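You operate a simulated robot arm through the tools that you are given. There is no shell and no other tool. Be economical: measure what you need, move in short steps, check, and stop when the job is done.

You are at the controls of a simulated robot arm. One attempt, no reset.

TASK
Fetch the spoon with the black handle and set it on the grey trivet.

Only the result counts: the job must be done as asked and must still hold three seconds after the hand-in. Knocking over, shifting, dropping, spilling or breaking anything else fails it.

THE ROBOT
A 6-joint arm with a two-finger parallel gripper, fixed in place. Base frame: the origin is at the foot of the arm, x ahead of it, y to its left, z up; the work surface is at about z = -2. Units: mm, rad, N and s.
With the tool pointing down near the work surface it reaches from about 160 to 420 mm from the base axis. Its first joint turns from -1.152 to 1.152 rad. Payload 1.57 kg.
The tool frame sits at the grasp point between the pads (the TCP): z along the fingers, y along the line on which they close. The tips reach 30 mm beyond it. Largest opening 80 mm; finger width 17, thickness 12; the body of the gripper, 40 by 82 mm, starts 80 mm behind the TCP.
Orientation is told as [roll, pitch, yaw] about the base's x, y, z axes, in that order, counted from this pose: with the fingers straight down and closing along the base's y, the tool's x points along the base's -x, its y along +y and its z along -z.

THE INTERFACE
- The arm moves only by the tool send_rows. Its argument "series" is a list of rows, each a list of 4 numbers: the shift along the tool's x, y, z in mm, then the turn about the tool's z in degrees. In form: [[x, y, z, spin], ...]. A call has 1 to 8 rows; each row is the pose to reach, as a shift and turn from the pose commanded when the call began, along the tool's axes at that moment. "grip" is the gripper command, from -1 (shut) to 1 (fully open), values between in proportion, set as the call begins (left out, the last holds). A row lasts 0.2 s, in which the tool goes at most 50 mm and 0.15 rad; a call with a longer step from one row to the next is refused whole, and so is a gripper value outside its range. A pose out of reach is approached as far as the arm can. The call stops where the force on the tool passes 40 N (or 10 N more than at its start, if that is more) or the arm is blocked; 0.2 s more then pass. The fingers move at their own pace (about 153 mm/s each) and stop on an object; they squeeze with about 23 N. The grip force told is the motor's: it shows also when the fingers shut on nothing. Time passes only in rows, and 0.2 s behind the last, so rows that repeat a pose let the fingers close. It gives the time, the measured TCP pose, the force on the tool (base axes), the opening and the grip force at its end, in the units of the frame above (readings bear some noise).
- Cameras (640 x 400 px; columns grow to the right, rows downward): "scene" is fixed at [50.4, -320.1, 437.7]; the picture's right is [0.85, -0.52, 0.00], its down [-0.30, -0.50, -0.81] and it looks along [0.42, 0.70, -0.58] (base axes); focal length 231 px, centre (320, 200). "wrist" rides on the gripper at [-32, 0, -78] in the tool frame; the picture's right is [0.00, -1.00, 0.00], its down [0.97, 0.00, -0.24] and it looks along [0.24, 0.00, 0.97] (tool axes); focal length 218 px, centre (320, 200).
- snapshot(camera): a new picture of that camera. The clock stands still meanwhile.
- pixel_to_xyz(camera, pixels): for up to 12 pixels [column, row] of the newest picture of that camera ("zoom" is the newest enlarged one), the place [x, y, z] in the base frame of the surface seen there, good to about 3 mm, but the place of the scene camera against the robot may be out by one fixed shift of up to 18 mm in any direction. The clock stands still meanwhile.
- close_up(camera, box): a new picture of the part [left, top, right, bottom] of that camera's present view, enlarged. The clock stands still meanwhile.
- sign_off(): hands the job in; it is judged then, once.

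Work in short steps. Measure before you move; look again where a grasp or a placing could have gone wrong, and mend it. You have 60 turns and 20 pictures in all, those below and enlarged ones among them. Open the gripper and draw the arm clear of the work before you hand the job in, unless the task says otherwise; then end with one line.

The tools are called as name(argument=value, ...) on one line, values as JSON. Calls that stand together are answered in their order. send_rows: Moves the arm, as the interface text tells. Its arguments: {"type":"object","properties":{"series":{"type":"array"},"grip":{"type":"number"}},"required":["series"]} The other tools are called the same way: snapshot (camera) takes a picture; pixel_to_xyz (camera, pixels) gives the place of the surface under pixels of a picture; close_up (camera, box) takes an enlarged picture of a part of a camera's view; sign_off () hands the job in.

At the start:

```text
time: 0.0
tcp_pos: [201.7, 107.9, 291.6]
orientation: [0.0, -0.002, 0.001]
ft_force: [0.2, 1.4, -0.8]
width: 79.8
grasp_force: 0.0
```

scene: 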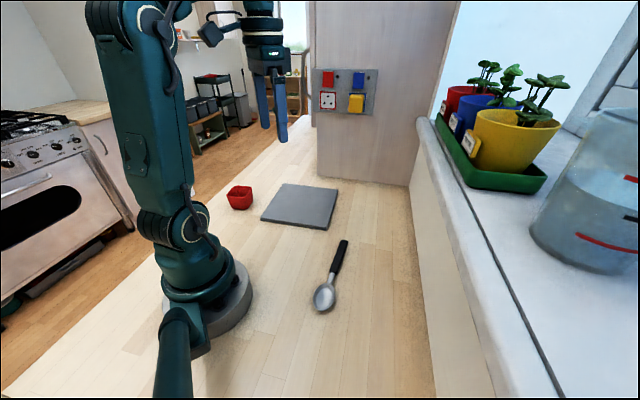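
wrist: 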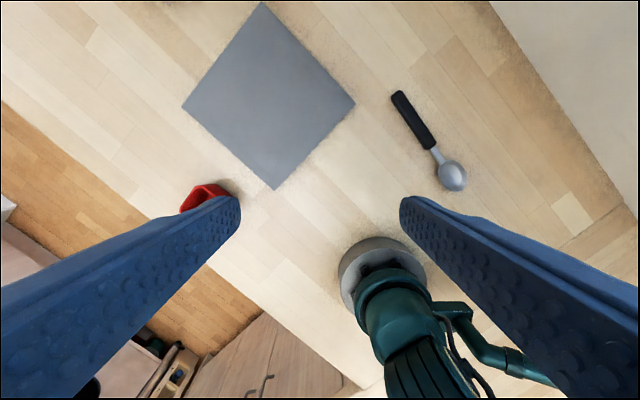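

The wrist picture shows the spoon with its handle end near (398,97), neck near (433,149) and bowl at (452,176). The trivet corners are near (262,3), (355,102), (275,189) and (183,106), so I measure these points.

pixel_to_xyz(camera="wrist", pixels=[[398, 97], [406, 109], [415, 122], [424, 136], [430, 147], [452, 176], [262, 5], [353, 102], [275, 187], [185, 106], [268, 100], [205, 190]])

pixel_to_xyz(camera="scene", pixels=[[344, 243], [338, 258], [334, 270], [325, 297], [300, 206], [239, 190]])

```text
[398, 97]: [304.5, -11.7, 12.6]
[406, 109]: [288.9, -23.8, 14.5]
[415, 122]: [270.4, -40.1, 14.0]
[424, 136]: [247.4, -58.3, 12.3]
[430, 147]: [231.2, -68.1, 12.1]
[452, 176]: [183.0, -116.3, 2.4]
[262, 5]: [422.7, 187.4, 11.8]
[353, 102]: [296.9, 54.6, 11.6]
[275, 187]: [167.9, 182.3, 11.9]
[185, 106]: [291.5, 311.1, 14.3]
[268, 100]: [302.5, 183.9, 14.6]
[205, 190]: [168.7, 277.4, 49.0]
```

```text
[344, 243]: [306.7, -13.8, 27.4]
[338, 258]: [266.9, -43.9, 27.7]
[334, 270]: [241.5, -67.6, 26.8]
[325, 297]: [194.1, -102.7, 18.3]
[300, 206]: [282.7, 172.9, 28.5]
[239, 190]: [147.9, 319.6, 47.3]
```

The handle runs from about (305,-12) to (231,-68), roughly 39° from base x, with its top at z about 13. The trivet centre is near (296,184), top about 12, with its diagonals along x and y. I go above the handle near the spoon's middle and spin -39°.

send_rows(series=[[-5.6, -20.7, 21.4, -5], [-11.2, -41.5, 42.8, -10], [-16.8, -62.2, 64, -15], [-22.5, -83, 85.5, -20], [-28, -103.7, 107, -25], [-34, -124.5, 128, -30], [-40, -145, 150, -35], [-45.3, -166, 171, -39]], grip=1)

snapshot(camera="wrist")

```text
time: 1.8
tcp_pos: [247.3, -57.9, 119.9]
orientation: [0.0, 0.001, 0.681]
ft_force: [0.2, -0.8, -0.8]
width: 79.9
grasp_force: 0.0
```

```text
17 pictures are left
```

wrist: 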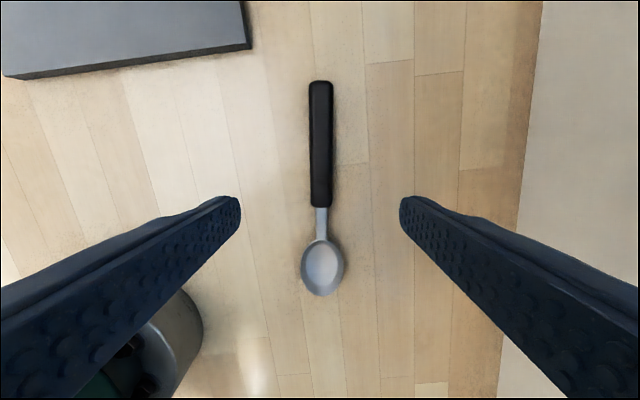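

The spoon now stands nearly upright in the picture, with the handle from (320,82) to (322,206) and the bowl down to (322,296). I measure along it and on the trivet edge and table.

pixel_to_xyz(camera="wrist", pixels=[[320, 86], [320, 110], [321, 150], [321, 180], [322, 200], [322, 222], [322, 265], [322, 294], [260, 190], [380, 190], [312, 180], [330, 180]])

```text
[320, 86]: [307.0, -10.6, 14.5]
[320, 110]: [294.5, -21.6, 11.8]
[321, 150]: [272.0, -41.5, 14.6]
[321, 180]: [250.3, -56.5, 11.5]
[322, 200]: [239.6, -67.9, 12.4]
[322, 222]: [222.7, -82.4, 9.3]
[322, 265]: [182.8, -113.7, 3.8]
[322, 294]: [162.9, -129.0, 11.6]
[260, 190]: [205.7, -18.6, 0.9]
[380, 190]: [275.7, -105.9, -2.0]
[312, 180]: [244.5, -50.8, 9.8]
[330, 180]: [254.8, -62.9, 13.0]
```

Handle is centred between the fingers, about 14 mm wide, top about 13. I descend 89 mm so the tips stop about 3 mm above the table.

send_rows(series=[[0, 0, 30, 0], [0, 0, 55, 0], [0, 0, 72, 0], [0, 0, 82, 0], [0, 0, 89, 0], [0, 0, 89, 0]])

```text
time: 3.2
tcp_pos: [247.4, -57.5, 30.7]
orientation: [-0.001, 0.001, 0.68]
ft_force: [0.6, 0.5, -0.2]
width: 80.1
grasp_force: 0.0
```

No contact and the height is 30.7 as planned. Now I shut the gripper in place.

send_rows(series=[[0, 0, 0, 0], [0, 0, 0, 0], [0, 0, 0, 0], [0, 0, 0, 0]], grip=-1)

```text
time: 4.2
tcp_pos: [247.5, -56.6, 30.9]
orientation: [-0.001, 0.0, 0.68]
ft_force: [-0.4, 0.0, -0.1]
width: 19.0
grasp_force: 23.3
```

The fingers stopped at 19 mm with 23 N, so they hold the handle. I lift slowly by 80 mm and look.

send_rows(series=[[0, 0, -5, 0], [0, 0, -15, 0], [0, 0, -30, 0], [0, 0, -50, 0], [0, 0, -70, 0], [0, 0, -80, 0], [0, 0, -80, 0]])

snapshot(camera="wrist")

snapshot(camera="scene")

```text
time: 5.8
tcp_pos: [247.2, -58.6, 109.3]
orientation: [0.0, -0.001, 0.681]
ft_force: [0.4, 0.1, -0.6]
width: 19.2
grasp_force: 22.9
```

```text
16 pictures are left
```

wrist: 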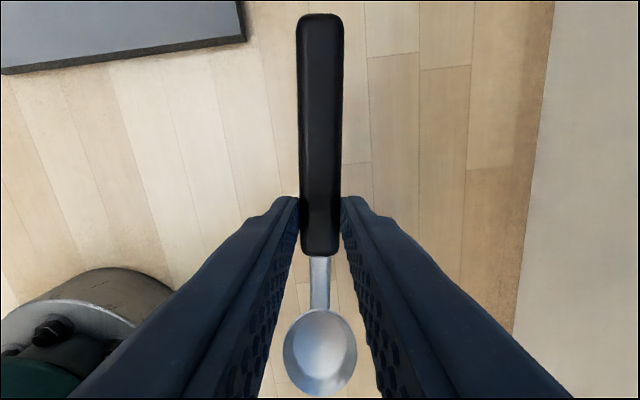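

```text
15 pictures are left
```

scene: 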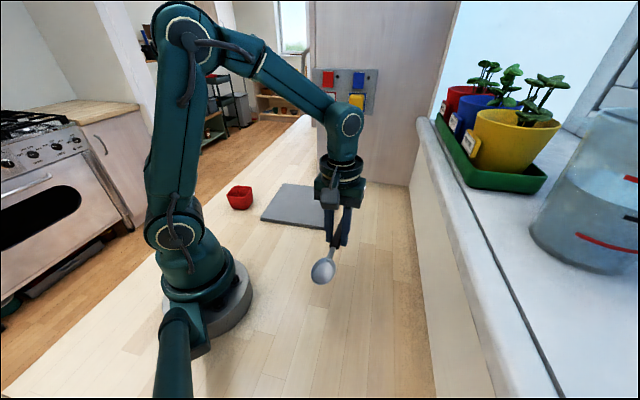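

The spoon is firmly held and level in the pads. I carry it at this height to (311,184), spinning back +39° so the spoon lies along the trivet's diagonal; the TCP sits about 15 mm towards the handle end from the spoon's middle.

send_rows(series=[[-20, 15, 0, 4], [-47, 34, 0, 9], [-75, 55, 0, 14.5], [-105, 77, 0, 20], [-135, 99, 0, 26], [-163, 119.5, 0, 31.5], [-186, 136, 0, 36], [-202.3, 148.2, 0, 39]])

snapshot(camera="wrist")

snapshot(camera="scene")

```text
time: 7.6
tcp_pos: [311.0, 186.5, 110.2]
orientation: [-0.001, 0.0, -0.002]
ft_force: [-0.3, 0.1, -0.3]
width: 19.2
grasp_force: 22.8
```

```text
14 pictures are left
```

wrist: 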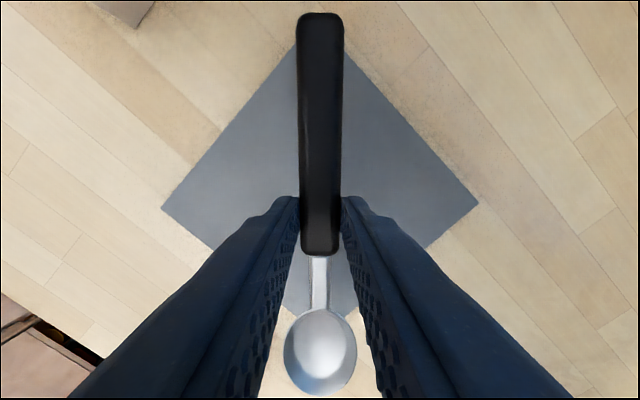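

```text
13 pictures are left
```

scene: 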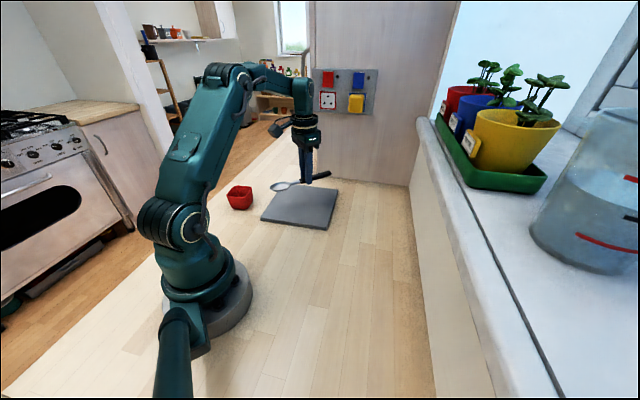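

The trivet's side corners show at (162,209) and (479,203). I measure it and the spoon ends here before lowering.

pixel_to_xyz(camera="wrist", pixels=[[165, 208], [475, 203], [293, 60], [348, 65], [287, 304], [352, 304], [240, 180], [400, 180], [321, 25], [321, 230], [320, 350], [320, 390]])

```text
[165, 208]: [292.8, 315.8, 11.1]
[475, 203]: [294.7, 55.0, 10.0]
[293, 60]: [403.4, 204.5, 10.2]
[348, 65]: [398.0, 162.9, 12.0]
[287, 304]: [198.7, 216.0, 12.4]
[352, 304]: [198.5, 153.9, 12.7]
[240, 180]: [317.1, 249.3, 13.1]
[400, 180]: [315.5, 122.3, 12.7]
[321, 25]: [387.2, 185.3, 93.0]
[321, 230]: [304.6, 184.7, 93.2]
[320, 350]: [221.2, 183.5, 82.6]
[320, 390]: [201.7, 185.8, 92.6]
```

The trivet centre is (294,185) and the top is about 12; the spoon spans x 199–389, so it is centred. I lower so the TCP ends about 14–15 mm above its grasp height, at z about 46.

send_rows(series=[[0, 0, 20, 0], [0, 0, 40, 0], [0, 0, 52, 0], [0, 0, 58, 0], [0, 0, 61, 0], [0, 0, 63, 0], [0, 0, 64, 0], [0, 0, 64, 0]])

close_up(camera="scene", box=[240, 150, 360, 240])

```text
time: 9.4
tcp_pos: [311.6, 184.1, 48.6]
orientation: [-0.001, 0.001, 0.001]
ft_force: [-0.5, 0.0, -1.0]
width: 19.2
grasp_force: 22.7
```

```text
4.44 times, centred on (300, 195) of scene
```

zoom: 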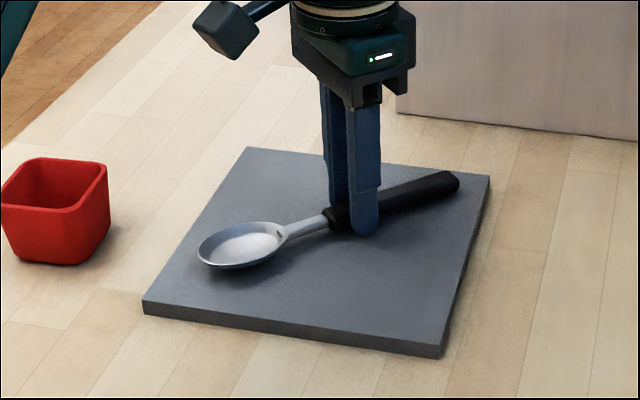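

It is just above the trivet (TCP 48.6, no contact force yet). I lower in 1 mm steps, watching force.

send_rows(series=[[0, 0, 1, 0], [0, 0, 2, 0], [0, 0, 2, 0]])

```text
time: 10.2
tcp_pos: [311.0, 184.3, 46.4]
orientation: [0.0, 0.0, -0.001]
ft_force: [-0.6, 0.0, -1.0]
width: 19.1
grasp_force: 23.2
```

Still no contact at 46.4; another 1.5 mm down.

send_rows(series=[[0, 0, 0.7, 0], [0, 0, 1.5, 0], [0, 0, 1.5, 0]])

```text
time: 11.0
tcp_pos: [310.8, 185.0, 45.8]
orientation: [-0.001, -0.001, 0.0]
ft_force: [-1.6, -1.0, 4.2]
width: 19.2
grasp_force: 23.0
```

The upward force rose to 4.2 N, so the spoon touches the trivet. I open part-way in place, so the fingers clear gently.

send_rows(series=[[0, 0, 0, 0], [0, 0, 0, 0], [0, 0, 0, 0]], grip=0.2)

```text
time: 11.8
tcp_pos: [311.8, 184.6, 44.2]
orientation: [0.0, 0.0, 0.0]
ft_force: [0.0, 0.8, 0.0]
width: 47.9
grasp_force: 0.1
```

The fingers are open to 48 mm with no force. I rise straight up and look.

send_rows(series=[[0, 0, -10, 0], [0, 0, -30, 0], [0, 0, -60, 0], [0, 0, -95, 0], [0, 0, -130, 0], [0, 0, -150, 0], [0, 0, -150, 0]])

close_up(camera="scene", box=[220, 150, 360, 240])

snapshot(camera="wrist")

```text
time: 13.4
tcp_pos: [311.5, 184.7, 194.2]
orientation: [0.001, 0.001, -0.001]
ft_force: [-0.1, -0.3, 1.0]
width: 48.0
grasp_force: 0.1
```

```text
4.44 times, centred on (290, 195) of scene
```

zoom: 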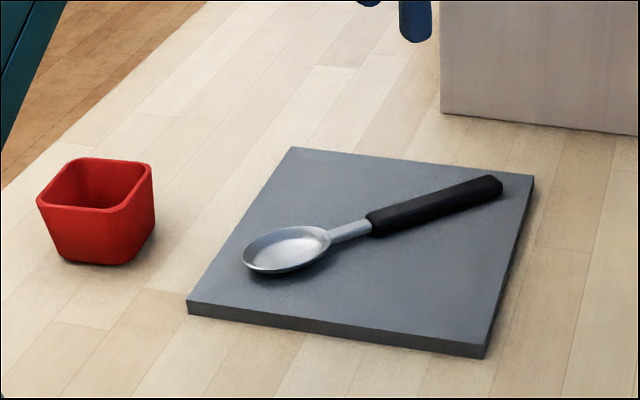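

```text
10 pictures are left
```

wrist: 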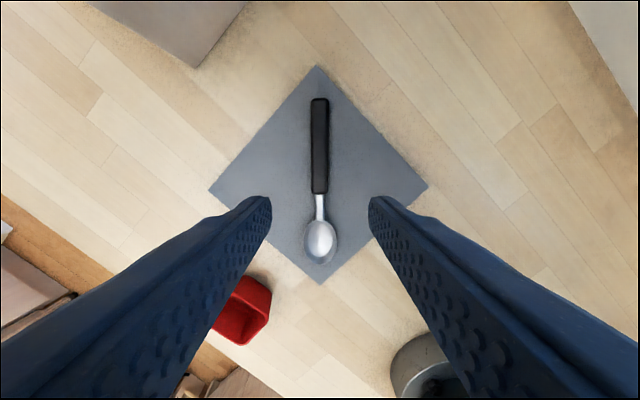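

The spoon lies fully on the trivet along its diagonal, from (320,99) to (320,262). The trivet and red cup are unmoved and the arm is clear, so I hand in.

sign_off()

```text
The job is handed in.
```

The black-handled spoon is on the grey trivet, lying along its diagonal. The last pictures showed nothing else moved; the gripper was open and clear at hand-in.
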